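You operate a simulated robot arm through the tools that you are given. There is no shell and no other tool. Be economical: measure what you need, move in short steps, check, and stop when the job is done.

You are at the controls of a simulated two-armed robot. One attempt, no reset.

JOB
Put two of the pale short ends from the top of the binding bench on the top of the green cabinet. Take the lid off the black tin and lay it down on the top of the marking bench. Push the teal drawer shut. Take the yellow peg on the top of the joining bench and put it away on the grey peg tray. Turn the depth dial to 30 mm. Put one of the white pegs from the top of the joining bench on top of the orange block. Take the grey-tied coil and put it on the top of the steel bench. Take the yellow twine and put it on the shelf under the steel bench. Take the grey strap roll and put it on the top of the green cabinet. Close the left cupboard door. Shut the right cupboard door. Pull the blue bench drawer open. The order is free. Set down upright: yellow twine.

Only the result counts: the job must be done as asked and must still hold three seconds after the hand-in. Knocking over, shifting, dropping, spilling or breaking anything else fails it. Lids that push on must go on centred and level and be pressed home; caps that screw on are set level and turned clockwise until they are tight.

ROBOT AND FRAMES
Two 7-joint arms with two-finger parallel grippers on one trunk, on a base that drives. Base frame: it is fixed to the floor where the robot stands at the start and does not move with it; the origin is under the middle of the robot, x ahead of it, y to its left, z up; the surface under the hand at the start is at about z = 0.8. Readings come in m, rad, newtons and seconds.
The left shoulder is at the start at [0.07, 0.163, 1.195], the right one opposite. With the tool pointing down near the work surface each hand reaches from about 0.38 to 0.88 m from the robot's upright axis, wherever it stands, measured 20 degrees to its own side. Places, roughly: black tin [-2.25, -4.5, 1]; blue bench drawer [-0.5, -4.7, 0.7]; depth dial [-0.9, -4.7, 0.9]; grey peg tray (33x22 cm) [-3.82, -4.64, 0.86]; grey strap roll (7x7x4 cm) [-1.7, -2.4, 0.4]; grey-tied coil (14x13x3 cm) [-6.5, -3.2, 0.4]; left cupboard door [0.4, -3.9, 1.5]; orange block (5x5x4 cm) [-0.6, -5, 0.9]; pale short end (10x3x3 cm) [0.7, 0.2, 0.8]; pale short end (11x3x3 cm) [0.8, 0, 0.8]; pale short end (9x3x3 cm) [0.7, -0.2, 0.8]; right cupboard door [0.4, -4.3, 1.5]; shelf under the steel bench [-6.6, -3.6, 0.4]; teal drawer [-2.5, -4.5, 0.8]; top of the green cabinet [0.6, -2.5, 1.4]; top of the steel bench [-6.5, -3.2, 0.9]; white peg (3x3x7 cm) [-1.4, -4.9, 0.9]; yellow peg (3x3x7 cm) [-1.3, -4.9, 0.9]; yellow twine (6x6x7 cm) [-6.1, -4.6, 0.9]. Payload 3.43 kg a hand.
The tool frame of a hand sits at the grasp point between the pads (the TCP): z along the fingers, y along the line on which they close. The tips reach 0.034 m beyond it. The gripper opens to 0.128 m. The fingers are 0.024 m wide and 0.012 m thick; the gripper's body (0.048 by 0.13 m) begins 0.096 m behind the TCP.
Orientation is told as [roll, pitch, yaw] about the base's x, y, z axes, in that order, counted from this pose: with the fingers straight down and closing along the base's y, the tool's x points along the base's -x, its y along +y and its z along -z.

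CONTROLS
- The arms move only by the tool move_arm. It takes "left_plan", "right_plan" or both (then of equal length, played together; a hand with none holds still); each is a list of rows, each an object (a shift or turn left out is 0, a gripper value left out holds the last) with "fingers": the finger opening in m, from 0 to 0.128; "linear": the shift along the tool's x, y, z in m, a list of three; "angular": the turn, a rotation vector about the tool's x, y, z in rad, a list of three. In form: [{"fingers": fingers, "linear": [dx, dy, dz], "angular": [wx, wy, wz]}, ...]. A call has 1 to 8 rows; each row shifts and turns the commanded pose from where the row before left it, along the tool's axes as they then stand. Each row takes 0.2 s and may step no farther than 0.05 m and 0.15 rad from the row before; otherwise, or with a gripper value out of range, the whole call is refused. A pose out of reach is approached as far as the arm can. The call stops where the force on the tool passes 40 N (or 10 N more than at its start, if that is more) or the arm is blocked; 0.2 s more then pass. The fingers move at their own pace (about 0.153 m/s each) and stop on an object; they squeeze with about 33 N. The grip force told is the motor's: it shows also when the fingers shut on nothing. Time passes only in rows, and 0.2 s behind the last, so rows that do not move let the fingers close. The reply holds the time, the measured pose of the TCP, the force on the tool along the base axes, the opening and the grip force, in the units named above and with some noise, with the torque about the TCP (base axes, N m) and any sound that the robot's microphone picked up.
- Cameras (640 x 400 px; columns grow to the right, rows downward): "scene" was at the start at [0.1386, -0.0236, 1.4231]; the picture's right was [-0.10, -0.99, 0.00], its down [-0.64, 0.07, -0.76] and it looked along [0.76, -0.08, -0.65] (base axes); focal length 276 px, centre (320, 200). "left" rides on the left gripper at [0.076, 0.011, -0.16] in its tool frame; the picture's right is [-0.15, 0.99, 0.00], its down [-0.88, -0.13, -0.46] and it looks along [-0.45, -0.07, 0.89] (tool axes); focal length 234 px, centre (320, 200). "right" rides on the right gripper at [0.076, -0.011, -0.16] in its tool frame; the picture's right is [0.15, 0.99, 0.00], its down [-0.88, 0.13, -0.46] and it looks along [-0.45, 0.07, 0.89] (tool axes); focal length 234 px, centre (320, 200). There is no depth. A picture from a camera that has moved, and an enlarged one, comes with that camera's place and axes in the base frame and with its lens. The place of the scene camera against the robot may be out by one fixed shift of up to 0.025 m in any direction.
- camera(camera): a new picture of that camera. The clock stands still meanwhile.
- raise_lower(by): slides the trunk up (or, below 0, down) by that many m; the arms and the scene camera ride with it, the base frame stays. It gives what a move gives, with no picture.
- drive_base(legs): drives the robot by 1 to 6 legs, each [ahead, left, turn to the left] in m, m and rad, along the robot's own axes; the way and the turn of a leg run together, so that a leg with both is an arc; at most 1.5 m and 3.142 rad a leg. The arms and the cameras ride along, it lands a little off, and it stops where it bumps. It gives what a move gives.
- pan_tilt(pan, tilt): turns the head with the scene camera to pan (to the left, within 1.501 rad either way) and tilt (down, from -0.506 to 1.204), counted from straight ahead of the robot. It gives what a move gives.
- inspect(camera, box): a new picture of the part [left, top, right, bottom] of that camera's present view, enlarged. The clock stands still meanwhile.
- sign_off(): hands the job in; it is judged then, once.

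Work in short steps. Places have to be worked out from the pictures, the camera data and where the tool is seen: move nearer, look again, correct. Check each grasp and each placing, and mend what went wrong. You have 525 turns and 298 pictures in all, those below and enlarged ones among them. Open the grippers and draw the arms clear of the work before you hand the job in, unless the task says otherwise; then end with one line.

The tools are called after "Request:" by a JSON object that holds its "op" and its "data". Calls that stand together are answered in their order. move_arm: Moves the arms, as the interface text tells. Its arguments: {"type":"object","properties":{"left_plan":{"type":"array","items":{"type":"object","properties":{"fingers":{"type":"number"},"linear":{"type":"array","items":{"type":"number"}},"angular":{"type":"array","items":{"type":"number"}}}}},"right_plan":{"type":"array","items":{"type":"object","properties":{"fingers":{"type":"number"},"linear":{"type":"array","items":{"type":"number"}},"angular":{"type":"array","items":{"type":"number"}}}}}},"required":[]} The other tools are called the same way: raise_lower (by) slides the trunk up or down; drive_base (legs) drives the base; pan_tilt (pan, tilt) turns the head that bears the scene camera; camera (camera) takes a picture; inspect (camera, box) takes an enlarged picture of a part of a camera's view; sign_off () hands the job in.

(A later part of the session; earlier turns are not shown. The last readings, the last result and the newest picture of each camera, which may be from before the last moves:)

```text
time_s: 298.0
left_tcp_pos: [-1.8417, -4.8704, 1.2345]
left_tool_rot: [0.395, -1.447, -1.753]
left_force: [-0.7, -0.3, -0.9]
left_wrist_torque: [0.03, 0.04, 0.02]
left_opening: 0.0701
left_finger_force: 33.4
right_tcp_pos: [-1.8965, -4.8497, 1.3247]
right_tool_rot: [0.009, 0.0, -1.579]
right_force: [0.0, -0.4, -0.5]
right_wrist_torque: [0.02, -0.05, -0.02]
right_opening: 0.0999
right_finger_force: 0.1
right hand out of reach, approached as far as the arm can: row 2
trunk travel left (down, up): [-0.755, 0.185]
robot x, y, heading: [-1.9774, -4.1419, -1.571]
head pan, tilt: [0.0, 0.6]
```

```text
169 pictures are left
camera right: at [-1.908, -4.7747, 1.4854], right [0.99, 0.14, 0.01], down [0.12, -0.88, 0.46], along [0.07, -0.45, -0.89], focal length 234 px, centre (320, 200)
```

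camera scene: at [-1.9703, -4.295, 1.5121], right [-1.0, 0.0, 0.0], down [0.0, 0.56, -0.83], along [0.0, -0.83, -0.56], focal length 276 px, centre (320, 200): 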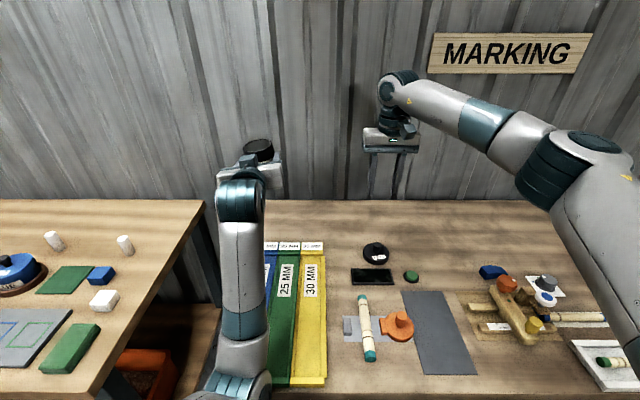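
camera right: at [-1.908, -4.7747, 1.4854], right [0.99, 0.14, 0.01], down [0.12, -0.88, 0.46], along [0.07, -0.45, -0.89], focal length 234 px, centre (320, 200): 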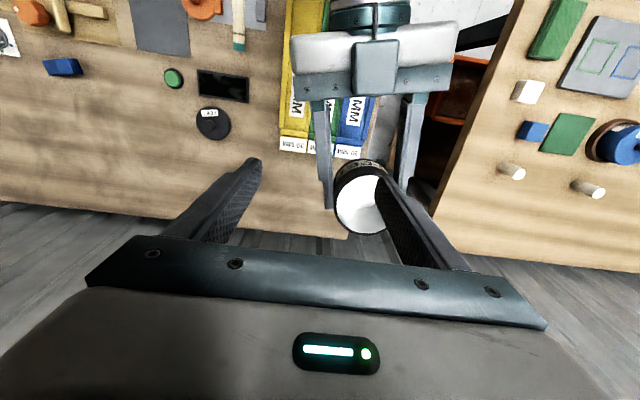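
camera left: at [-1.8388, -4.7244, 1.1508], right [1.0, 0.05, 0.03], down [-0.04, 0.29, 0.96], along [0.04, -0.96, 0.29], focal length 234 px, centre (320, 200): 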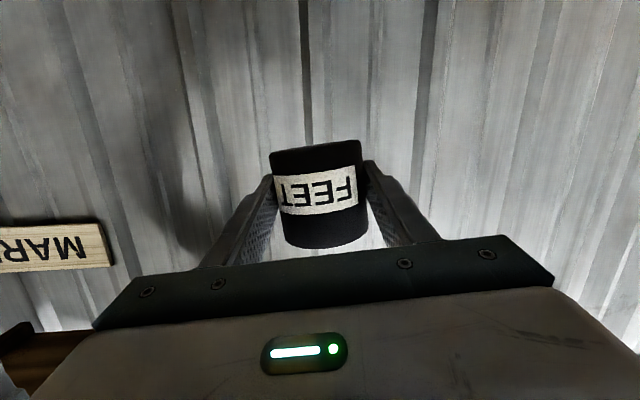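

Earlier the left arm moved freely at z≈1.27–1.30. I raise it there, move the right hand aside, and carry the tin across to x≈-2.07.

Request:
{"op": "move_arm", "data": {"right_plan": [{"linear": [0, -0.045, -0.01]}, {"linear": [0, -0.045, -0.01]}, {"linear": [0, -0.045, 0]}, {"linear": [0, -0.045, 0]}, {"linear": [0, -0.045, 0]}, {"linear": [0, -0.045, 0]}, {"linear": [0, -0.03, 0]}], "left_plan": [{"linear": [-0.02, 0.01, 0]}, {"linear": [-0.03, 0, 0]}, {"linear": [-0.015, -0.02, 0], "angular": [0.07, 0, 0]}, {"linear": [0, -0.045, 0], "angular": [0.07, 0, 0]}, {"linear": [0, -0.048, 0]}, {"linear": [0, -0.048, 0]}, {"linear": [0, -0.048, 0]}]}}

Request:
{"op": "camera", "data": {"camera": "scene"}}

Request:
{"op": "camera", "data": {"camera": "left"}}

```text
time_s: 299.8
left_tcp_pos: [-2.0115, -4.908, 1.3063]
left_tool_rot: [0.43, -1.475, -1.886]
left_force: [0.1, -0.7, -1.1]
left_wrist_torque: [0.03, 0.0, -0.06]
left_opening: 0.0702
left_finger_force: 32.6
right_tcp_pos: [-2.1911, -4.85, 1.3432]
right_tool_rot: [0.005, 0.0, -1.577]
right_force: [-0.1, -0.3, 0.5]
right_wrist_torque: [0.0, 0.04, 0.01]
right_opening: 0.1003
right_finger_force: 0.2
trunk travel left (down, up): [-0.755, 0.185]
robot x, y, heading: [-1.9734, -4.1438, -1.574]
head pan, tilt: [0.0, 0.6]
stopped in row 7 (left hand): the arm was blocked; the commanded pose is now the measured one
```

```text
168 pictures are left
camera scene: at [-1.9695, -4.2965, 1.512], right [-1.0, 0.0, 0.0], down [0.0, 0.57, -0.82], along [0.0, -0.82, -0.57], focal length 276 px, centre (320, 200)
```

scene: 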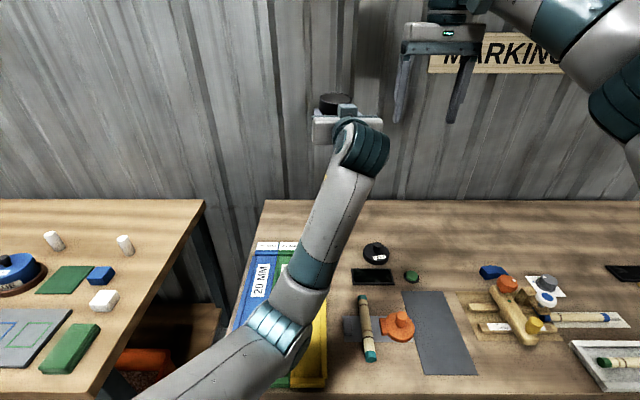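

```text
167 pictures are left
camera left: at [-2.0165, -4.7413, 1.2448], right [0.98, 0.1, 0.19], down [-0.21, 0.36, 0.91], along [0.02, -0.93, 0.37], focal length 234 px, centre (320, 200)
```

left: 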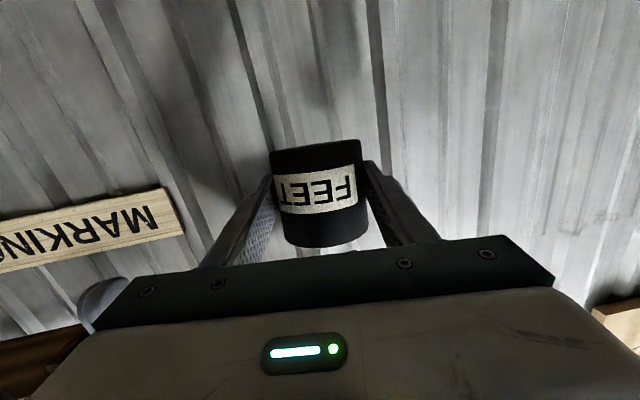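

The tin is upright at about [-2.01, -4.92, 1.305]. I draw it back 5 cm so that the right hand can reach over it.

Request:
{"op": "move_arm", "data": {"left_plan": [{"linear": [0, 0, -0.025]}, {"linear": [0, 0, -0.03]}, {}]}}

Request:
{"op": "move_arm", "data": {"right_plan": [{"linear": [0, 0.045, -0.012]}, {"linear": [0, 0.045, -0.012]}, {"linear": [0, 0.045, 0]}, {"linear": [0, 0.04, 0]}, {}]}}

Request:
{"op": "camera", "data": {"camera": "right"}}

```text
time_s: 300.8
left_tcp_pos: [-1.991, -4.8643, 1.3213]
left_tool_rot: [0.845, -1.485, -2.256]
left_force: [-0.1, 0.0, -0.8]
left_wrist_torque: [0.03, 0.02, -0.02]
left_opening: 0.0702
left_finger_force: 32.7
right_tcp_pos: [-2.1941, -4.8498, 1.3427]
right_tool_rot: [0.008, 0.0, -1.578]
right_force: [0.6, 0.1, -0.6]
right_wrist_torque: [0.01, 0.0, 0.0]
right_opening: 0.1002
right_finger_force: 0.0
trunk travel left (down, up): [-0.755, 0.185]
robot x, y, heading: [-1.9735, -4.1441, -1.574]
head pan, tilt: [0.0, 0.6]
stopped in row 3 (left hand): the arm was blocked; the commanded pose is now the measured one
```

```text
time_s: 301.7
left_tcp_pos: [-1.9792, -4.8666, 1.3161]
left_tool_rot: [0.692, -1.483, -2.075]
left_force: [21.2, -5.5, 0.9]
left_wrist_torque: [0.18, 0.77, 0.13]
left_opening: 0.0709
left_finger_force: 33.0
right_tcp_pos: [-2.0652, -4.8535, 1.3665]
right_tool_rot: [-0.008, 0.004, -1.601]
right_force: [-21.8, 5.3, -1.8]
right_wrist_torque: [0.11, 0.4, 0.06]
right_opening: 0.0878
right_finger_force: 0.0
trunk travel left (down, up): [-0.755, 0.185]
robot x, y, heading: [-1.9761, -4.1438, -1.573]
head pan, tilt: [0.0, 0.6]
stopped in row 4 (left hand): the force on the tool passed its limit at 52 N (the readings are from after the stop); the commanded pose is now the measured one
```

```text
166 pictures are left
camera right: at [-2.0722, -4.7789, 1.5278], right [0.99, 0.12, -0.01], down [0.11, -0.89, 0.45], along [0.05, -0.45, -0.89], focal length 234 px, centre (320, 200)
```

right: 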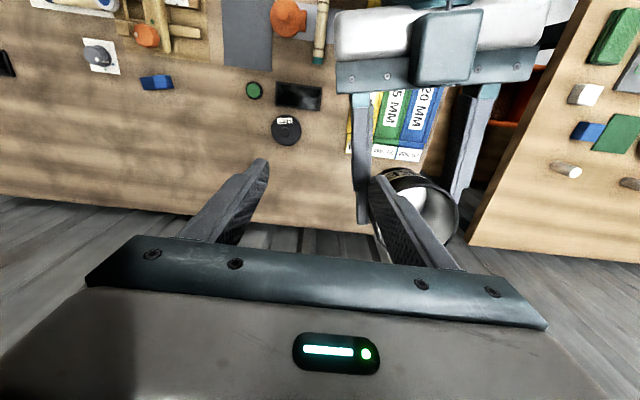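

The right fingertips were too low and pressed the tin's rim; I back the right hand off at once and look.

Request:
{"op": "move_arm", "data": {"right_plan": [{"linear": [0, -0.045, 0]}, {"linear": [0, -0.045, 0]}, {"linear": [0, -0.045, 0]}]}}

Request:
{"op": "camera", "data": {"camera": "left"}}

Request:
{"op": "camera", "data": {"camera": "scene"}}

```text
time_s: 302.5
left_tcp_pos: [-1.9872, -4.8644, 1.3181]
left_tool_rot: [0.757, -1.484, -2.153]
left_force: [0.1, 0.8, -1.1]
left_wrist_torque: [0.01, 0.04, 0.02]
left_opening: 0.0695
left_finger_force: 32.8
right_tcp_pos: [-2.2002, -4.848, 1.3671]
right_tool_rot: [-0.002, 0.0, -1.596]
right_force: [-1.2, -0.5, -0.2]
right_wrist_torque: [-0.01, -0.01, -0.02]
right_opening: 0.1
right_finger_force: 0.0
trunk travel left (down, up): [-0.755, 0.185]
robot x, y, heading: [-1.9727, -4.1416, -1.572]
head pan, tilt: [0.0, 0.6]
```

```text
165 pictures are left
camera left: at [-2.0004, -4.6996, 1.2535], right [0.97, 0.16, 0.21], down [-0.25, 0.36, 0.9], along [0.07, -0.92, 0.39], focal length 234 px, centre (320, 200)
```

left: 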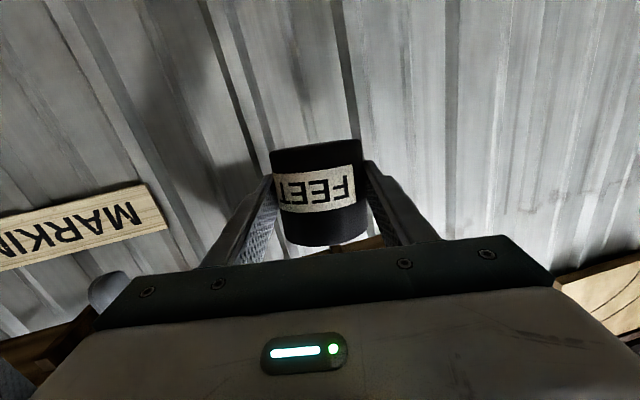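

```text
164 pictures are left
camera scene: at [-1.9735, -4.2957, 1.5121], right [-1.0, 0.0, 0.0], down [0.0, 0.56, -0.83], along [0.0, -0.83, -0.56], focal length 276 px, centre (320, 200)
```

scene: 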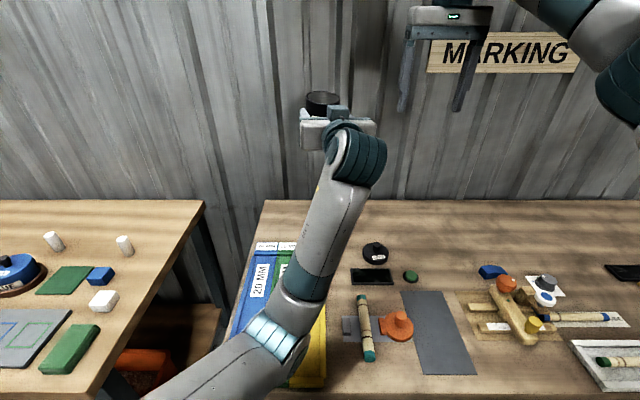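

The tin is still held. The neat way is to shut the teal drawer first with the free right hand, then set the tin back with the left by lowering the trunk. I back off, strafe right, and pitch the right hand forward.

Request:
{"op": "drive_base", "data": {"legs": [[-0.46, 0, 0], [0, -0.37, 0]]}}

Request:
{"op": "move_arm", "data": {"left_plan": [{"linear": [0, 0.04, 0]}, {"linear": [0, 0.04, 0], "angular": [0, 0, -0.1]}, {"linear": [0, 0.04, 0], "angular": [0, 0, -0.1]}, {"linear": [0, 0.04, 0]}, {}, {}, {}, {}], "right_plan": [{"linear": [0, 0, 0.03], "fingers": 0}, {"angular": [0, -0.14, 0]}, {"angular": [0, -0.14, 0]}, {"angular": [0, -0.14, 0]}, {"angular": [0, -0.14, 0]}, {"angular": [0, -0.14, 0]}, {"angular": [0, -0.14, 0]}, {"angular": [0, -0.14, 0]}]}}

Request:
{"op": "camera", "data": {"camera": "scene"}}

```text
time_s: 307.2
left_tcp_pos: [-2.3605, -4.4021, 1.3176]
left_tool_rot: [0.728, -1.484, -2.133]
left_force: [1.0, -0.8, -0.8]
left_wrist_torque: [0.04, -0.03, -0.01]
left_opening: 0.0692
left_finger_force: 33.2
right_tcp_pos: [-2.575, -4.3854, 1.3665]
right_tool_rot: [-0.003, 0.002, -1.61]
right_force: [-0.1, -1.0, 0.1]
right_wrist_torque: [-0.01, 0.0, 0.01]
right_opening: 0.1001
right_finger_force: 0.1
trunk travel left (down, up): [-0.755, 0.185]
robot x, y, heading: [-2.3406, -3.6784, -1.587]
head pan, tilt: [0.0, 0.6]
```

```text
time_s: 309.0
left_tcp_pos: [-2.1802, -4.38, 1.3131]
left_tool_rot: [-1.066, -1.466, -0.29]
left_force: [-1.2, -0.4, -1.3]
left_wrist_torque: [0.0, 0.01, 0.0]
left_opening: 0.0694
left_finger_force: 32.9
right_tcp_pos: [-2.5764, -4.3845, 1.3373]
right_tool_rot: [-0.005, -0.981, -1.603]
right_force: [0.2, -0.6, -0.5]
right_wrist_torque: [0.0, -0.04, -0.01]
right_opening: 0.0001
right_finger_force: 33.8
trunk travel left (down, up): [-0.755, 0.185]
robot x, y, heading: [-2.343, -3.6819, -1.592]
head pan, tilt: [0.0, 0.6]
```

```text
163 pictures are left
camera scene: at [-2.3421, -3.8343, 1.5121], right [-1.0, 0.02, 0.0], down [0.01, 0.56, -0.82], along [-0.01, -0.82, -0.57], focal length 276 px, centre (320, 200)
```

scene: 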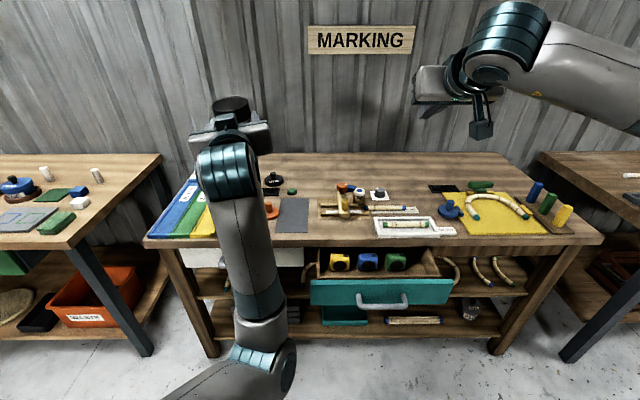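

The teal drawer's face is near y≈-4.37, x from -2.31 to -2.77, with the handle in its middle. I lower the pitched right hand in front of the face, right of the handle.

Request:
{"op": "move_arm", "data": {"right_plan": [{"linear": [0.043, -0.009, 0.0]}, {"linear": [0.043, -0.009, 0.0]}, {"linear": [0.043, -0.009, 0.0203]}, {"linear": [0.043, -0.009, 0.0203]}, {"linear": [0.043, -0.009, 0.0203]}, {"linear": [0.043, -0.009, 0.0203]}, {"linear": [0.043, -0.009, 0.0203]}, {"linear": [0.043, -0.009, 0.0203]}]}}

Request:
{"op": "camera", "data": {"camera": "scene"}}

```text
time_s: 310.8
left_tcp_pos: [-2.1774, -4.3796, 1.3144]
left_tool_rot: [-1.089, -1.461, -0.267]
left_force: [0.7, 0.1, -1.3]
left_wrist_torque: [-0.01, 0.02, -0.01]
left_opening: 0.0694
left_finger_force: 32.9
right_tcp_pos: [-2.6377, -4.2971, 1.0187]
right_tool_rot: [-0.007, -0.977, -1.602]
right_force: [0.5, -0.5, -0.2]
right_wrist_torque: [0.01, 0.01, 0.01]
right_opening: 0.0
right_finger_force: 33.2
right hand out of reach, approached as far as the arm can: row 8
trunk travel left (down, up): [-0.755, 0.185]
robot x, y, heading: [-2.3422, -3.6824, -1.586]
head pan, tilt: [0.0, 0.6]
```

```text
162 pictures are left
camera scene: at [-2.3405, -3.8347, 1.512], right [-1.0, 0.02, 0.0], down [0.01, 0.57, -0.82], along [-0.01, -0.82, -0.57], focal length 276 px, centre (320, 200)
```

scene: 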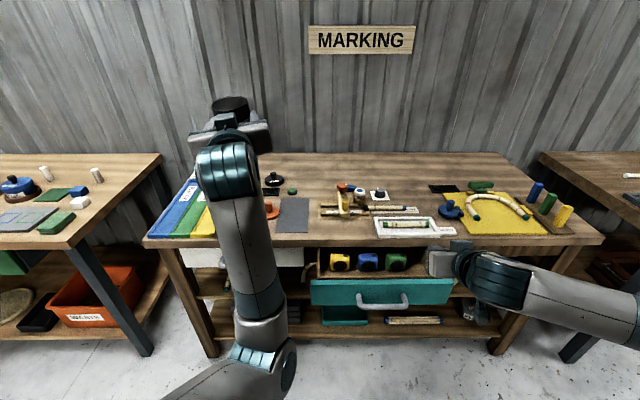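

Now I lower the trunk 0.25 m to bring the right fingertips to the drawer face height; the tin stays in front of and above the bench edge.

Request:
{"op": "raise_lower", "data": {"by": -0.25}}

Request:
{"op": "camera", "data": {"camera": "right"}}

Request:
{"op": "camera", "data": {"camera": "scene"}}

```text
time_s: 313.4
left_tcp_pos: [-2.1791, -4.3792, 1.0645]
left_tool_rot: [-1.097, -1.464, -0.26]
left_force: [-0.4, 0.5, -1.6]
left_wrist_torque: [0.01, -0.02, 0.02]
left_opening: 0.0692
left_finger_force: 32.8
right_tcp_pos: [-2.639, -4.2977, 0.769]
right_tool_rot: [-0.007, -0.975, -1.604]
right_force: [-0.6, 0.0, 0.3]
right_wrist_torque: [0.03, -0.06, 0.03]
right_opening: 0.0
right_finger_force: 32.7
trunk travel left (down, up): [-0.505, 0.435]
robot x, y, heading: [-2.3431, -3.6809, -1.591]
head pan, tilt: [0.0, 0.6]
```

```text
161 pictures are left
camera right: at [-2.643, -4.1227, 0.7978], right [0.99, 0.04, -0.12], down [0.13, -0.12, 0.98], along [0.03, -0.99, -0.12], focal length 234 px, centre (320, 200)
```

right: 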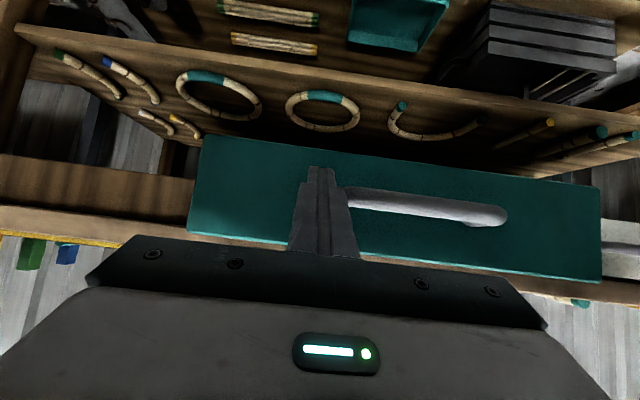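

```text
160 pictures are left
camera scene: at [-2.341, -3.8343, 1.2621], right [-1.0, 0.02, 0.0], down [0.01, 0.56, -0.82], along [-0.01, -0.82, -0.57], focal length 276 px, centre (320, 200)
```

scene: 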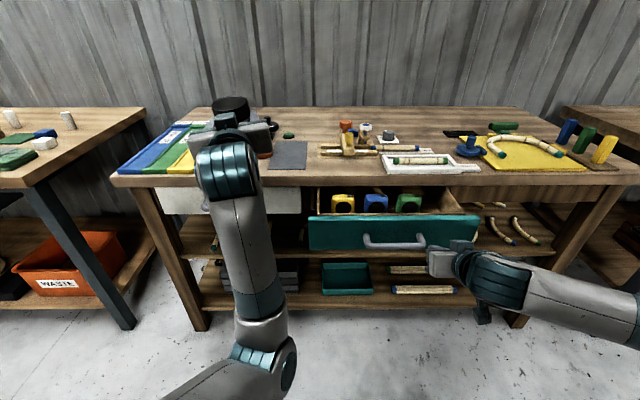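

The tip is just beside the handle. I shift 3 cm right and push the drawer in.

Request:
{"op": "move_arm", "data": {"right_plan": [{"linear": [0, -0.03, 0]}, {"linear": [-0.0196, 0, 0.029]}, {"linear": [-0.0196, 0, 0.029]}, {"linear": [-0.0196, 0, 0.029]}, {"linear": [-0.0196, 0, 0.029]}, {"linear": [-0.0196, 0, 0.029]}]}}

Request:
{"op": "camera", "data": {"camera": "scene"}}

```text
time_s: 314.8
left_tcp_pos: [-2.1788, -4.3811, 1.0638]
left_tool_rot: [-1.088, -1.461, -0.268]
left_force: [-1.1, -0.1, -0.8]
left_wrist_torque: [0.02, -0.01, 0.01]
left_opening: 0.0689
left_finger_force: 33.0
right_tcp_pos: [-2.6776, -4.4715, 0.7717]
right_tool_rot: [-0.006, -0.975, -1.605]
right_force: [-0.8, -0.8, -0.2]
right_wrist_torque: [0.01, 0.01, 0.01]
right_opening: 0.0
right_finger_force: 33.6
trunk travel left (down, up): [-0.505, 0.435]
robot x, y, heading: [-2.3403, -3.6801, -1.589]
head pan, tilt: [0.0, 0.6]
```

```text
159 pictures are left
camera scene: at [-2.3409, -3.8354, 1.2619], right [-1.0, 0.02, 0.0], down [0.01, 0.57, -0.82], along [-0.01, -0.82, -0.57], focal length 276 px, centre (320, 200)
```

scene: 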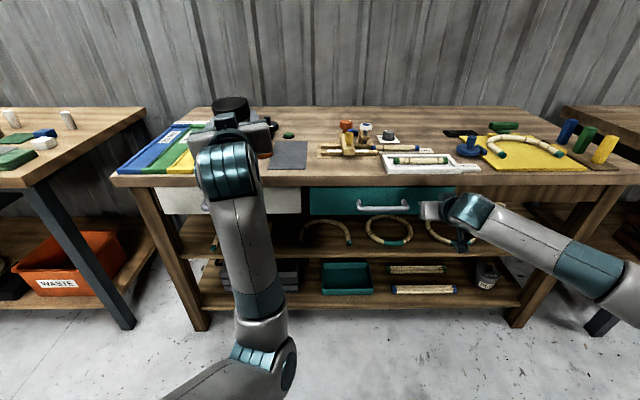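

Almost shut. I push on in small steps until the force rises.

Request:
{"op": "move_arm", "data": {"right_plan": [{"linear": [-0.011, 0, 0.0165]}, {"linear": [-0.011, 0, 0.0165]}, {"linear": [-0.011, 0, 0.0165]}, {"linear": [-0.011, 0, 0.0165]}, {"linear": [-0.011, 0, 0.0165]}]}}

Request:
{"op": "inspect", "data": {"camera": "scene", "box": [140, 150, 520, 290]}}

```text
time_s: 315.3
left_tcp_pos: [-2.1776, -4.3797, 1.0647]
left_tool_rot: [-1.093, -1.465, -0.263]
left_force: [1.0, -1.0, -1.9]
left_wrist_torque: [-0.02, -0.03, -0.03]
left_opening: 0.069
left_finger_force: 33.2
right_tcp_pos: [-2.6772, -4.4949, 0.7718]
right_tool_rot: [-0.006, -0.975, -1.607]
right_force: [0.4, 20.2, 8.3]
right_wrist_torque: [-0.06, 0.12, 0.07]
right_opening: 0.0
right_finger_force: 33.4
trunk travel left (down, up): [-0.505, 0.435]
robot x, y, heading: [-2.3385, -3.6805, -1.588]
head pan, tilt: [0.0, 0.6]
stopped in row 2 (right hand): the force on the tool passed its limit at 73 N (the readings are from after the stop); the commanded pose is now the measured one
```

```text
1.68 times, centred on (330, 220) of scene
camera zoom: at [-2.3413, -3.8338, 1.2621], right [-1.0, 0.02, 0.0], down [0.01, 0.56, -0.83], along [-0.02, -0.82, -0.56], focal length 465 px, centre (303, 166)
```

zoom: 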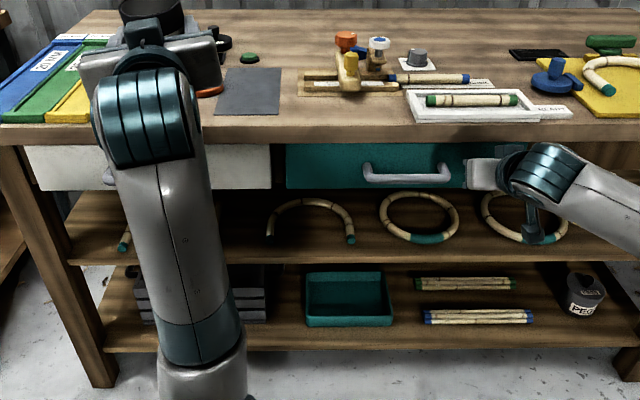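

The teal drawer is shut flush. I withdraw the right hand and restore the left hand's original orientation, so that the tin is upright again.

Request:
{"op": "move_arm", "data": {"right_plan": [{"linear": [0.02, 0, -0.03]}, {"linear": [0.02, 0, -0.03]}, {"linear": [0.02, 0, -0.03]}, {"linear": [0.01, -0.02, -0.015]}], "left_plan": [{"angular": [0.05, 0.05, -0.015]}, {"angular": [0.05, 0.05, -0.015]}, {"angular": [0.05, 0.05, -0.014]}, {"angular": [0.05, 0, 0]}]}}

Request:
{"op": "camera", "data": {"camera": "left"}}

Request:
{"op": "camera", "data": {"camera": "scene"}}

```text
time_s: 316.3
left_tcp_pos: [-2.1807, -4.378, 1.0645]
left_tool_rot: [-0.779, -1.329, -0.787]
left_force: [0.2, 0.0, -1.1]
left_wrist_torque: [0.01, -0.01, -0.01]
left_opening: 0.069
left_finger_force: 33.4
right_tcp_pos: [-2.6924, -4.3701, 0.7726]
right_tool_rot: [-0.006, -0.974, -1.603]
right_force: [-0.5, -0.2, 0.4]
right_wrist_torque: [0.0, -0.01, 0.0]
right_opening: 0.0
right_finger_force: 33.0
trunk travel left (down, up): [-0.505, 0.435]
robot x, y, heading: [-2.3463, -3.678, -1.588]
head pan, tilt: [0.0, 0.6]
```

```text
157 pictures are left
camera left: at [-2.181, -4.2087, 1.0165], right [1.0, -0.01, -0.02], down [0.03, 0.3, 0.95], along [0.0, -0.95, 0.3], focal length 234 px, centre (320, 200)
```

left: 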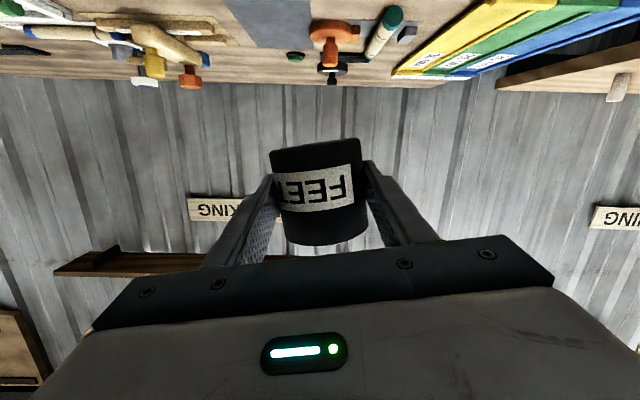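

```text
156 pictures are left
camera scene: at [-2.3417, -3.834, 1.2621], right [-1.0, 0.02, 0.0], down [0.01, 0.56, -0.83], along [-0.02, -0.82, -0.56], focal length 276 px, centre (320, 200)
```

scene: 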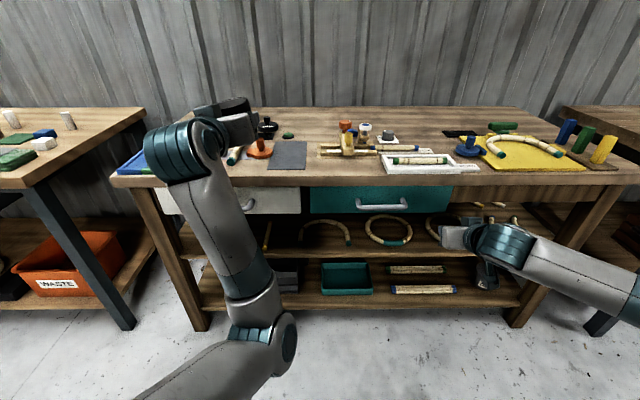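

The tin leans about 6° in the grip. I correct that with a small wrist roll, and raise the right hand clear before moving in.

Request:
{"op": "move_arm", "data": {"right_plan": [{"linear": [-0.04, 0, -0.027]}, {"linear": [-0.04, 0, -0.027]}, {"linear": [-0.04, 0, -0.027]}, {"linear": [-0.04, 0, -0.027]}, {"linear": [-0.04, 0, -0.027]}, {"linear": [-0.04, 0, -0.027]}, {"linear": [-0.04, 0, -0.027]}, {"linear": [-0.04, 0, -0.027]}], "left_plan": [{"angular": [0, 0.03, 0.05]}, {"angular": [0, 0, 0.05]}, {}, {}, {}, {}, {}, {}]}}

Request:
{"op": "camera", "data": {"camera": "left"}}

```text
time_s: 318.1
left_tcp_pos: [-2.1805, -4.3803, 1.0634]
left_tool_rot: [-0.333, -1.358, -1.244]
left_force: [0.5, 0.4, -0.7]
left_wrist_torque: [0.02, 0.03, -0.01]
left_opening: 0.069
left_finger_force: 33.3
right_tcp_pos: [-2.6921, -4.371, 1.1565]
right_tool_rot: [-0.007, -0.972, -1.604]
right_force: [1.1, -0.1, 0.1]
right_wrist_torque: [0.01, -0.02, -0.03]
right_opening: 0.0
right_finger_force: 32.3
trunk travel left (down, up): [-0.505, 0.435]
robot x, y, heading: [-2.3379, -3.6786, -1.588]
head pan, tilt: [0.0, 0.6]
```

```text
155 pictures are left
camera left: at [-2.1715, -4.2076, 1.0205], right [1.0, -0.03, 0.07], down [-0.06, 0.27, 0.96], along [-0.05, -0.96, 0.27], focal length 234 px, centre (320, 200)
```

left: 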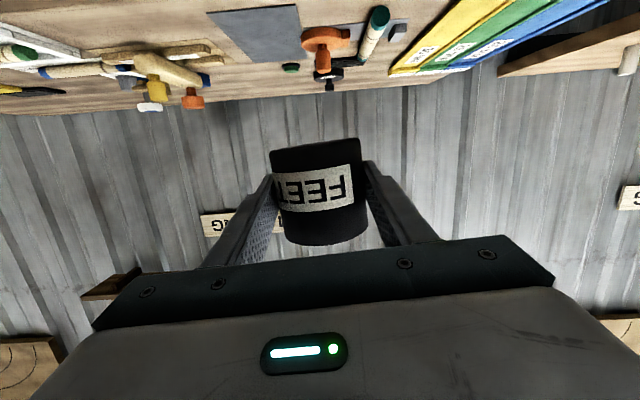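

The tin is now within about 2° of upright. I drive so that the left hand carries it above its original place.

Request:
{"op": "drive_base", "data": {"legs": [[0, -0.105, 0.015], [0.19, 0, 0]]}}

Request:
{"op": "camera", "data": {"camera": "scene"}}

Request:
{"op": "camera", "data": {"camera": "left"}}

```text
time_s: 320.4
left_tcp_pos: [-2.2736, -4.5675, 1.0633]
left_tool_rot: [-0.328, -1.356, -1.23]
left_force: [0.0, 0.1, -1.4]
left_wrist_torque: [0.02, -0.04, -0.01]
left_opening: 0.0689
left_finger_force: 33.4
right_tcp_pos: [-2.7869, -4.5691, 1.1556]
right_tool_rot: [-0.005, -0.971, -1.586]
right_force: [-0.7, -0.4, -0.1]
right_wrist_torque: [0.03, 0.01, -0.02]
right_opening: 0.0
right_finger_force: 33.1
trunk travel left (down, up): [-0.505, 0.435]
robot x, y, heading: [-2.4468, -3.8712, -1.575]
head pan, tilt: [0.0, 0.6]
```

```text
154 pictures are left
camera scene: at [-2.4453, -4.0256, 1.2619], right [-1.0, 0.0, 0.0], down [0.0, 0.57, -0.82], along [0.0, -0.82, -0.57], focal length 276 px, centre (320, 200)
```

scene: 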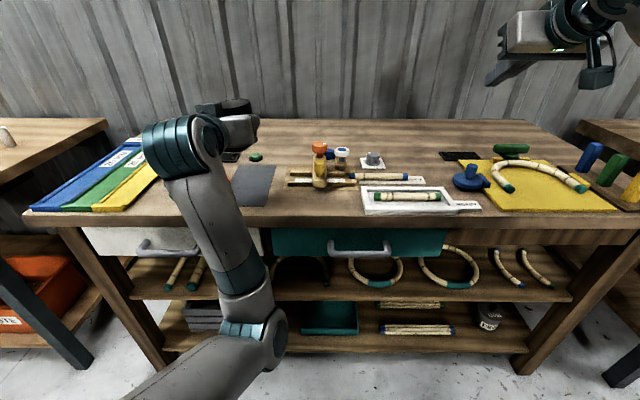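

```text
153 pictures are left
camera left: at [-2.2692, -4.3959, 1.0199], right [1.0, -0.01, 0.08], down [-0.07, 0.27, 0.96], along [-0.03, -0.96, 0.27], focal length 234 px, centre (320, 200)
```

left: 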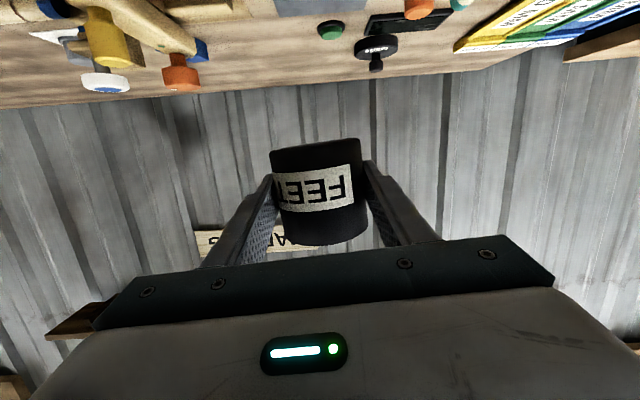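

Tin is upright within a degree or two. I align to [-2.287, -4.576] and lower the trunk by 0.14 m.

Request:
{"op": "move_arm", "data": {"left_plan": [{"linear": [0, -0.0134, 0.0085]}, {}]}}

Request:
{"op": "raise_lower", "data": {"by": -0.14}}

Request:
{"op": "camera", "data": {"camera": "scene"}}

Request:
{"op": "camera", "data": {"camera": "left"}}

```text
time_s: 321.0
left_tcp_pos: [-2.2867, -4.5752, 1.0627]
left_tool_rot: [-0.327, -1.359, -1.227]
left_force: [-0.8, 0.4, -0.5]
left_wrist_torque: [-0.01, 0.02, -0.02]
left_opening: 0.0686
left_finger_force: 33.1
right_tcp_pos: [-2.7866, -4.569, 1.1564]
right_tool_rot: [-0.007, -0.973, -1.587]
right_force: [0.3, -0.3, -0.3]
right_wrist_torque: [-0.03, -0.01, 0.04]
right_opening: 0.0
right_finger_force: 32.3
trunk travel left (down, up): [-0.505, 0.435]
robot x, y, heading: [-2.4458, -3.8689, -1.573]
head pan, tilt: [0.0, 0.6]
```

```text
time_s: 322.7
left_tcp_pos: [-2.2879, -4.5761, 0.9238]
left_tool_rot: [-0.33, -1.357, -1.227]
left_force: [0.1, 0.3, -0.5]
left_wrist_torque: [0.01, 0.04, 0.01]
left_opening: 0.0685
left_finger_force: 33.1
right_tcp_pos: [-2.7874, -4.5682, 1.0164]
right_tool_rot: [-0.006, -0.973, -1.586]
right_force: [0.0, 1.1, -0.1]
right_wrist_torque: [-0.01, -0.01, 0.01]
right_opening: 0.0
right_finger_force: 32.5
trunk travel left (down, up): [-0.365, 0.575]
robot x, y, heading: [-2.4546, -3.8688, -1.568]
head pan, tilt: [0.0, 0.6]
```

```text
152 pictures are left
camera scene: at [-2.4452, -4.0243, 1.1221], right [-1.0, 0.0, 0.0], down [0.0, 0.57, -0.83], along [0.0, -0.83, -0.57], focal length 276 px, centre (320, 200)
```

scene: 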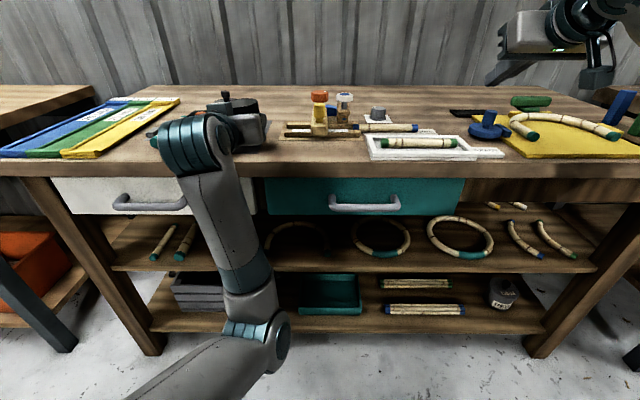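

```text
151 pictures are left
camera left: at [-2.2828, -4.4038, 0.8796], right [1.0, -0.01, 0.08], down [-0.07, 0.27, 0.96], along [-0.03, -0.96, 0.27], focal length 234 px, centre (320, 200)
```

left: 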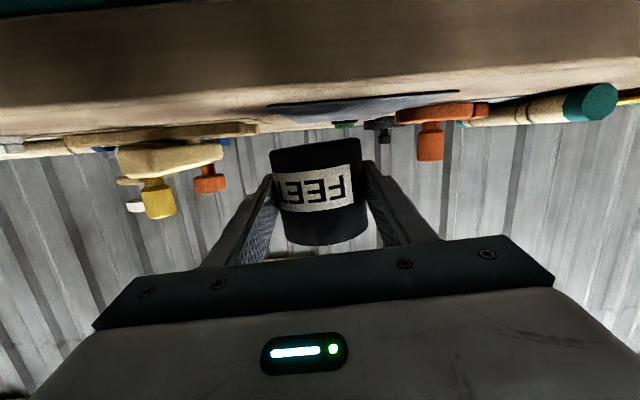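

About 3 cm to go. I lower the trunk in small steps and watch the force.

Request:
{"op": "raise_lower", "data": {"by": -0.022}}

Request:
{"op": "raise_lower", "data": {"by": -0.008}}

```text
time_s: 323.4
left_tcp_pos: [-2.2871, -4.5762, 0.9014]
left_tool_rot: [-0.331, -1.356, -1.226]
left_force: [-0.4, 0.3, -1.5]
left_wrist_torque: [0.03, 0.0, 0.01]
left_opening: 0.0685
left_finger_force: 32.7
right_tcp_pos: [-2.786, -4.5683, 0.9945]
right_tool_rot: [-0.006, -0.974, -1.587]
right_force: [1.0, -0.4, -0.1]
right_wrist_torque: [-0.02, 0.0, 0.02]
right_opening: 0.0
right_finger_force: 32.8
trunk travel left (down, up): [-0.343, 0.597]
robot x, y, heading: [-2.4465, -3.8722, -1.573]
head pan, tilt: [0.0, 0.6]
```

```text
time_s: 323.9
left_tcp_pos: [-2.2885, -4.5743, 0.8976]
left_tool_rot: [-0.335, -1.365, -1.225]
left_force: [1.1, -6.7, 21.7]
left_wrist_torque: [-0.48, -0.72, -0.24]
left_opening: 0.0688
left_finger_force: 32.4
right_tcp_pos: [-2.7863, -4.5675, 0.9869]
right_tool_rot: [-0.004, -0.974, -1.589]
right_force: [-0.2, 0.2, -0.1]
right_wrist_torque: [0.01, 0.01, 0.03]
right_opening: 0.0
right_finger_force: 33.0
trunk travel left (down, up): [-0.335, 0.605]
robot x, y, heading: [-2.4493, -3.8688, -1.573]
head pan, tilt: [0.0, 0.6]
```

Contact (22 N). I open the left hand gently and look.

Request:
{"op": "move_arm", "data": {"left_plan": [{"fingers": 0.082}, {"fingers": 0.095}, {}]}}

Request:
{"op": "camera", "data": {"camera": "left"}}

```text
time_s: 324.8
left_tcp_pos: [-2.2877, -4.575, 0.893]
left_tool_rot: [-0.329, -1.355, -1.23]
left_force: [-0.6, -0.9, -0.1]
left_wrist_torque: [-0.03, 0.0, 0.01]
left_opening: 0.0946
left_finger_force: 0.0
right_tcp_pos: [-2.7869, -4.5679, 0.9853]
right_tool_rot: [-0.006, -0.974, -1.588]
right_force: [0.3, -0.5, 0.4]
right_wrist_torque: [0.01, 0.01, 0.01]
right_opening: 0.0
right_finger_force: 33.0
trunk travel left (down, up): [-0.335, 0.605]
robot x, y, heading: [-2.4504, -3.8739, -1.573]
head pan, tilt: [0.0, 0.6]
```

```text
150 pictures are left
camera left: at [-2.2829, -4.4038, 0.8494], right [1.0, -0.01, 0.08], down [-0.07, 0.27, 0.96], along [-0.03, -0.96, 0.27], focal length 234 px, centre (320, 200)
```

left: 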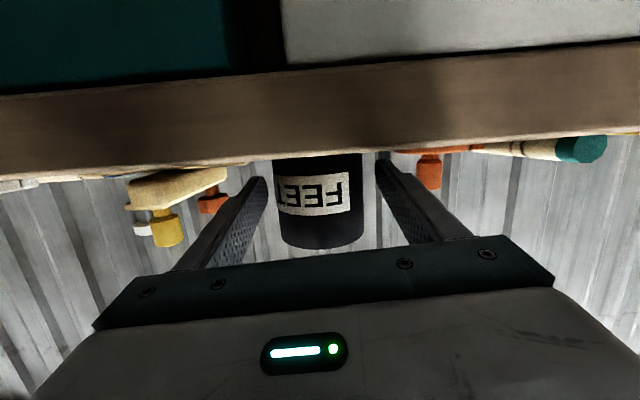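

The tin stands upright on its mat. I retreat straight back with the base, raise the trunk, and check.

Request:
{"op": "drive_base", "data": {"legs": [[-0.2, 0, 0]]}}

Request:
{"op": "raise_lower", "data": {"by": 0.35}}

Request:
{"op": "camera", "data": {"camera": "scene"}}

```text
time_s: 326.4
left_tcp_pos: [-2.2912, -4.374, 0.8922]
left_tool_rot: [-0.33, -1.358, -1.233]
left_force: [-0.5, 0.6, -0.2]
left_wrist_torque: [0.02, 0.02, 0.0]
left_opening: 0.0948
left_finger_force: 0.1
right_tcp_pos: [-2.7898, -4.3653, 0.9871]
right_tool_rot: [-0.005, -0.975, -1.592]
right_force: [0.2, 0.1, 0.3]
right_wrist_torque: [-0.01, 0.01, -0.01]
right_opening: 0.0001
right_finger_force: 33.0
trunk travel left (down, up): [-0.335, 0.605]
robot x, y, heading: [-2.4471, -3.6716, -1.575]
head pan, tilt: [0.0, 0.6]
```

```text
time_s: 329.8
left_tcp_pos: [-2.2906, -4.3748, 1.2434]
left_tool_rot: [-0.328, -1.357, -1.233]
left_force: [0.8, 0.2, 0.2]
left_wrist_torque: [-0.01, 0.0, -0.01]
left_opening: 0.0948
left_finger_force: 0.0
right_tcp_pos: [-2.7907, -4.3651, 1.3345]
right_tool_rot: [-0.004, -0.972, -1.593]
right_force: [-0.8, 0.1, 0.0]
right_wrist_torque: [-0.01, 0.03, 0.0]
right_opening: 0.0
right_finger_force: 33.0
trunk travel left (down, up): [-0.685, 0.255]
robot x, y, heading: [-2.4478, -3.6776, -1.577]
head pan, tilt: [0.0, 0.6]
```

```text
149 pictures are left
camera scene: at [-2.4454, -3.8231, 1.442], right [-1.0, 0.01, 0.0], down [0.0, 0.57, -0.82], along [-0.01, -0.82, -0.57], focal length 276 px, centre (320, 200)
```

scene: 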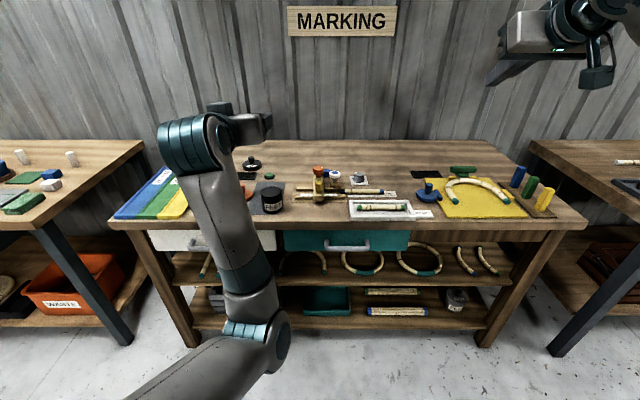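

All is in order there. I turn both hands down again before going to the far side.

Request:
{"op": "move_arm", "data": {"left_plan": [{"angular": [0, 0.145, 0], "fingers": 0.1}, {"angular": [0, 0.145, 0]}, {"angular": [0, 0.145, 0]}, {"angular": [0, 0.145, 0]}, {"angular": [0, 0.145, 0]}, {"angular": [0, 0.145, 0]}, {"angular": [0, 0.145, 0]}, {"angular": [0, 0.145, 0]}], "right_plan": [{"angular": [0, 0.14, 0], "fingers": 0.1}, {"angular": [0, 0.14, 0]}, {"angular": [0, 0.14, 0]}, {"angular": [0, 0.14, 0]}, {"angular": [0, 0.14, 0]}, {"angular": [0, 0.14, 0]}, {"angular": [0, 0.132, 0]}, {}]}}

Request:
{"op": "move_arm", "data": {"left_plan": [{"angular": [0, 0.145, 0]}, {"linear": [0, 0.045, 0]}, {"linear": [0, 0.045, 0]}, {"linear": [0, 0.045, 0]}, {"linear": [0, 0.045, 0]}]}}

Request:
{"op": "pan_tilt", "data": {"pan": -1.2, "tilt": 0.35}}

Request:
{"op": "camera", "data": {"camera": "scene"}}

```text
time_s: 331.6
left_tcp_pos: [-2.261, -4.4604, 1.2238]
left_tool_rot: [-0.07, -0.258, -1.539]
left_force: [0.1, 0.1, 0.2]
left_wrist_torque: [-0.05, -0.01, 0.01]
left_opening: 0.1002
left_finger_force: 0.0
left hand out of reach, approached as far as the arm can: row 3, 4, 5, 6, 7
right_tcp_pos: [-2.7899, -4.3641, 1.3364]
right_tool_rot: [-0.001, -0.001, -1.597]
right_force: [0.5, 0.0, -0.6]
right_wrist_torque: [0.01, 0.0, -0.01]
right_opening: 0.0998
right_finger_force: 0.1
trunk travel left (down, up): [-0.685, 0.255]
robot x, y, heading: [-2.4491, -3.6703, -1.573]
head pan, tilt: [0.0, 0.6]
```

```text
time_s: 332.8
left_tcp_pos: [-2.0773, -4.4577, 1.2085]
left_tool_rot: [-0.07, -0.114, -1.547]
left_force: [-0.3, 0.8, 0.8]
left_wrist_torque: [0.01, 0.03, -0.01]
left_opening: 0.0997
left_finger_force: 0.0
right_tcp_pos: [-2.7849, -4.3638, 1.3368]
right_tool_rot: [-0.006, -0.001, -1.596]
right_force: [0.2, -0.8, 0.2]
right_wrist_torque: [-0.01, 0.08, 0.02]
right_opening: 0.1001
right_finger_force: 0.0
trunk travel left (down, up): [-0.685, 0.255]
robot x, y, heading: [-2.4521, -3.6693, -1.58]
head pan, tilt: [0.0, 0.6]
```

```text
time_s: 334.2
left_tcp_pos: [-2.0817, -4.4575, 1.2095]
left_tool_rot: [-0.069, -0.114, -1.549]
left_force: [0.5, -0.3, 0.2]
left_wrist_torque: [0.0, 0.02, 0.01]
left_opening: 0.0998
left_finger_force: 0.0
right_tcp_pos: [-2.7898, -4.364, 1.3351]
right_tool_rot: [-0.003, 0.0, -1.597]
right_force: [-0.8, -0.2, 0.1]
right_wrist_torque: [0.0, -0.01, -0.01]
right_opening: 0.0999
right_finger_force: 0.1
trunk travel left (down, up): [-0.685, 0.255]
robot x, y, heading: [-2.4509, -3.6685, -1.579]
head pan, tilt: [-1.201, 0.351]
```

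```text
148 pictures are left
camera scene: at [-2.5319, -3.7679, 1.4648], right [-0.36, 0.93, 0.0], down [0.32, 0.12, -0.94], along [-0.88, -0.33, -0.34], focal length 276 px, centre (320, 200)
```

scene: 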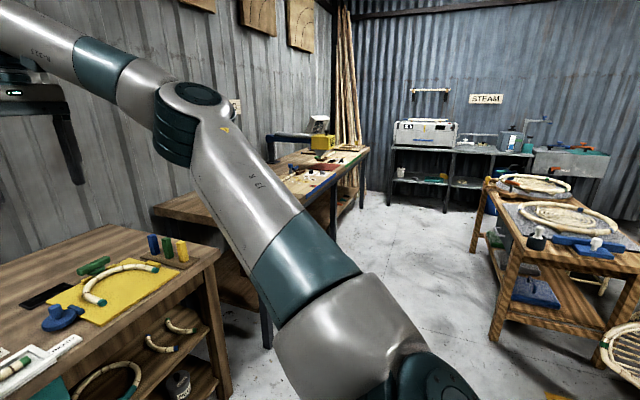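

The route west is the corridor at y≈-3.8, between the wooden table (y>-3.2) and the bending bench (y<-4.44). I turn to face west, drive along it, and look.

Request:
{"op": "drive_base", "data": {"legs": [[0, 0, -1.565], [0, 0.12, 0], [1.4, 0, 0], [1.2, 0, 0]]}}

Request:
{"op": "pan_tilt", "data": {"pan": 0.2, "tilt": 0.45}}

Request:
{"op": "camera", "data": {"camera": "scene"}}

```text
time_s: 351.6
left_tcp_pos: [-5.8784, -4.0648, 1.2091]
left_tool_rot: [-0.068, -0.113, 3.129]
left_force: [-0.3, 0.6, -1.1]
left_wrist_torque: [0.0, 0.0, -0.02]
left_opening: 0.1002
left_finger_force: 0.1
right_tcp_pos: [-5.7598, -3.3599, 1.3359]
right_tool_rot: [-0.004, 0.0, 3.08]
right_force: [-0.6, 0.7, 0.7]
right_wrist_torque: [0.01, 0.03, -0.01]
right_opening: 0.0998
right_finger_force: 0.0
trunk travel left (down, up): [-0.685, 0.255]
robot x, y, heading: [-5.0795, -3.7255, 3.103]
head pan, tilt: [-1.201, 0.351]
```

```text
time_s: 353.2
left_tcp_pos: [-5.8787, -4.0654, 1.2091]
left_tool_rot: [-0.068, -0.114, 3.131]
left_force: [-0.1, -0.4, -0.2]
left_wrist_torque: [-0.01, 0.03, -0.02]
left_opening: 0.1001
left_finger_force: 0.1
right_tcp_pos: [-5.7617, -3.3608, 1.336]
right_tool_rot: [-0.004, 0.0, 3.082]
right_force: [0.0, 0.1, -0.2]
right_wrist_torque: [0.03, 0.01, -0.02]
right_opening: 0.1001
right_finger_force: 0.0
trunk travel left (down, up): [-0.685, 0.255]
robot x, y, heading: [-5.077, -3.726, 3.098]
head pan, tilt: [0.201, 0.45]
```

```text
147 pictures are left
camera scene: at [-5.215, -3.7526, 1.4556], right [-0.16, 0.99, 0.0], down [0.43, 0.07, -0.9], along [-0.89, -0.14, -0.44], focal length 276 px, centre (320, 200)
```

scene: 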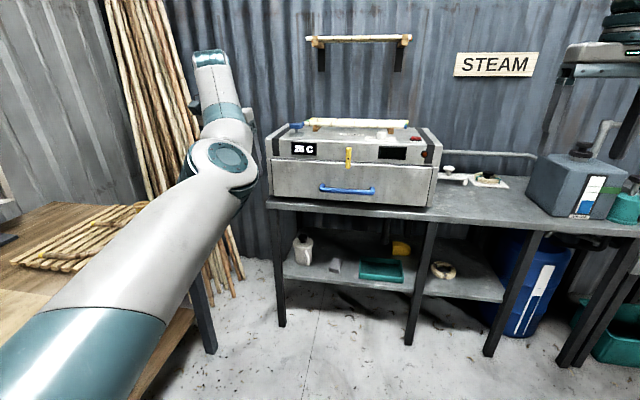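

The steel bench is ahead, with the coil on its right shelf. I zoom in on the shelf and the left bench.

Request:
{"op": "inspect", "data": {"camera": "scene", "box": [265, 200, 525, 350]}}

Request:
{"op": "pan_tilt", "data": {"pan": 0.9, "tilt": 0.5}}

Request:
{"op": "camera", "data": {"camera": "scene"}}

```text
2.46 times, centred on (395, 275) of scene
camera zoom: at [-5.215, -3.7526, 1.4556], right [-0.16, 0.99, 0.0], down [0.43, 0.07, -0.9], along [-0.89, -0.14, -0.44], focal length 680 px, centre (135, 15)
```

zoom: 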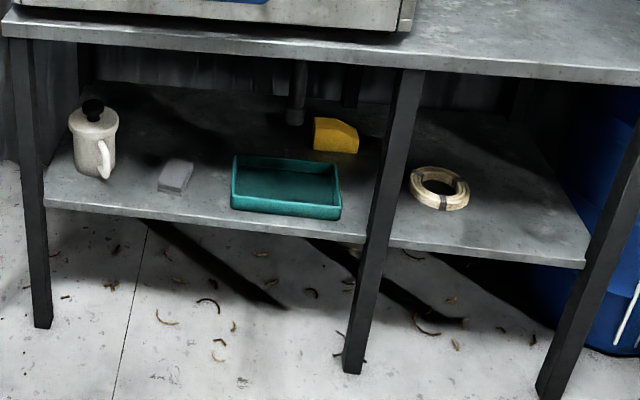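

```text
time_s: 354.2
left_tcp_pos: [-5.8774, -4.0644, 1.2105]
left_tool_rot: [-0.068, -0.112, 3.128]
left_force: [0.2, -0.6, -0.3]
left_wrist_torque: [0.02, 0.0, 0.01]
left_opening: 0.1
left_finger_force: 0.1
right_tcp_pos: [-5.7603, -3.3608, 1.3341]
right_tool_rot: [-0.005, -0.001, 3.082]
right_force: [-0.2, -0.8, -0.2]
right_wrist_torque: [0.04, 0.0, -0.02]
right_opening: 0.1
right_finger_force: 0.1
trunk travel left (down, up): [-0.685, 0.255]
robot x, y, heading: [-5.0794, -3.7241, 3.1]
head pan, tilt: [0.901, 0.499]
```

```text
145 pictures are left
camera scene: at [-5.1838, -3.8069, 1.4511], right [-0.76, 0.65, 0.0], down [0.31, 0.36, -0.88], along [-0.57, -0.66, -0.48], focal length 276 px, centre (320, 200)
```

scene: 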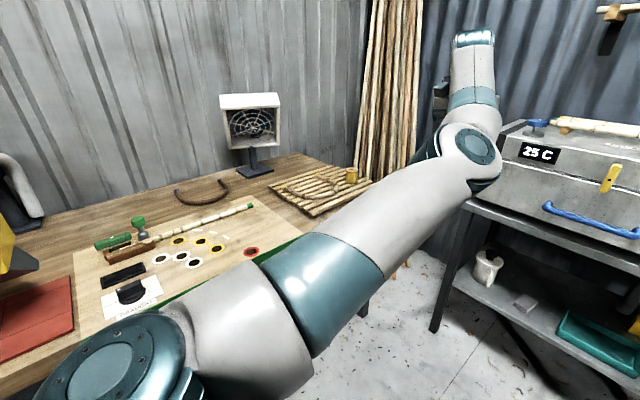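

The yellow twine seems to stand on the stick rack at the end of the bending bench. I zoom in.

Request:
{"op": "inspect", "data": {"camera": "scene", "box": [255, 130, 405, 230]}}

```text
4.00 times, centred on (330, 180) of scene
camera zoom: at [-5.1838, -3.8069, 1.4511], right [-0.76, 0.65, 0.0], down [0.31, 0.36, -0.88], along [-0.57, -0.66, -0.48], focal length 1104 px, centre (280, 280)
```

zoom: 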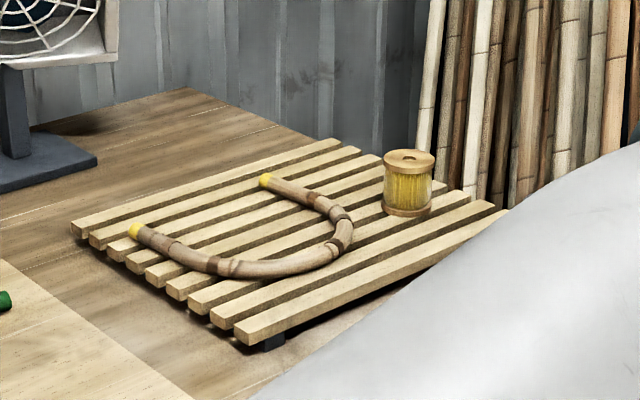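

The twine is a spool standing at about [-6.07, -4.60]; the coil lies flat on the right shelf section near [-6.52, -3.26]. Coil first: I draw the left arm up and back, then pitch the right hand forward.

Request:
{"op": "move_arm", "data": {"left_plan": [{"linear": [0.03, 0.01, -0.037]}, {"linear": [0.03, 0.01, -0.037]}, {"linear": [0.03, 0.01, -0.037]}, {"linear": [0.03, 0.01, -0.037]}, {"linear": [0.03, 0.01, -0.037]}, {"linear": [0.03, 0, -0.037]}, {"linear": [0.03, 0, -0.037]}, {"linear": [0.03, 0, -0.037]}], "right_plan": [{"angular": [0, -0.14, 0], "fingers": 0.08}, {"angular": [0, -0.14, 0]}, {"angular": [0, -0.14, 0]}, {"angular": [0, -0.14, 0]}, {"angular": [0, -0.14, 0]}, {"angular": [0, -0.14, 0]}, {"angular": [0, -0.14, 0]}, {"angular": [0, -0.05, 0]}]}}

Request:
{"op": "pan_tilt", "data": {"pan": -0.1, "tilt": 0.6}}

Request:
{"op": "drive_base", "data": {"legs": [[0, 0, 0.04], [0, -0.55, 0], [0.4, 0, 0]]}}

Request:
{"op": "camera", "data": {"camera": "scene"}}

```text
time_s: 356.0
left_tcp_pos: [-5.6039, -4.1387, 1.4777]
left_tool_rot: [-0.068, -0.115, 3.13]
left_force: [0.1, 0.5, -0.1]
left_wrist_torque: [-0.04, 0.03, -0.05]
left_opening: 0.0998
left_finger_force: 0.1
right_tcp_pos: [-5.7576, -3.3597, 1.3386]
right_tool_rot: [-0.004, -1.037, 3.086]
right_force: [0.4, -0.4, 0.3]
right_wrist_torque: [-0.03, -0.02, 0.0]
right_opening: 0.0799
right_finger_force: 0.0
trunk travel left (down, up): [-0.685, 0.255]
robot x, y, heading: [-5.0793, -3.7282, 3.097]
head pan, tilt: [0.901, 0.499]
```

```text
time_s: 357.3
left_tcp_pos: [-5.6067, -4.1393, 1.4738]
left_tool_rot: [-0.069, -0.114, 3.129]
left_force: [0.3, 0.6, 0.0]
left_wrist_torque: [0.01, 0.02, 0.0]
left_opening: 0.0997
left_finger_force: 0.1
right_tcp_pos: [-5.7616, -3.3604, 1.3345]
right_tool_rot: [-0.004, -1.032, 3.085]
right_force: [0.2, -0.3, 0.1]
right_wrist_torque: [-0.01, 0.01, 0.01]
right_opening: 0.08
right_finger_force: 0.0
trunk travel left (down, up): [-0.685, 0.255]
robot x, y, heading: [-5.0773, -3.7238, 3.1]
head pan, tilt: [-0.099, 0.6]
```

```text
time_s: 359.8
left_tcp_pos: [-5.5868, -3.864, 1.4779]
left_tool_rot: [-0.06, -0.115, -3.108]
left_force: [-0.2, 1.4, 1.0]
left_wrist_torque: [-0.18, 0.02, 0.04]
left_opening: 0.1002
left_finger_force: 0.1
right_tcp_pos: [-5.7762, -3.0938, 1.3334]
right_tool_rot: [0.006, -1.031, 3.12]
right_force: [0.3, 2.1, 0.4]
right_wrist_torque: [-0.06, 0.03, 0.13]
right_opening: 0.0801
right_finger_force: 0.2
trunk travel left (down, up): [-0.685, 0.255]
robot x, y, heading: [-5.0775, -3.4334, -3.136]
head pan, tilt: [-0.099, 0.6]
stopped in leg 2: the robot was blocked; the commanded pose is now the measured one
```

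```text
143 pictures are left
camera scene: at [-5.2123, -3.433, 1.4419], right [0.09, 1.0, -0.01], down [0.56, -0.06, -0.82], along [-0.82, 0.07, -0.57], focal length 276 px, centre (320, 200)
```

scene: 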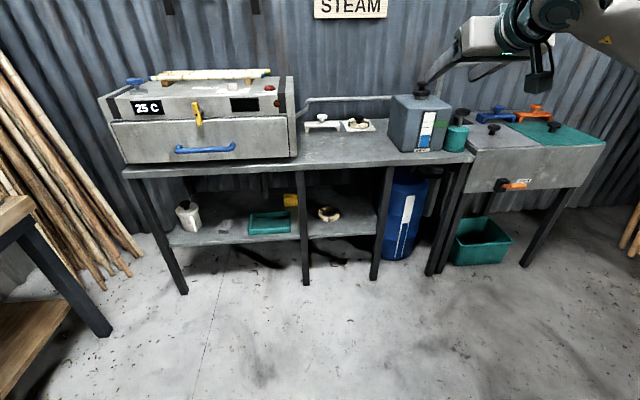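

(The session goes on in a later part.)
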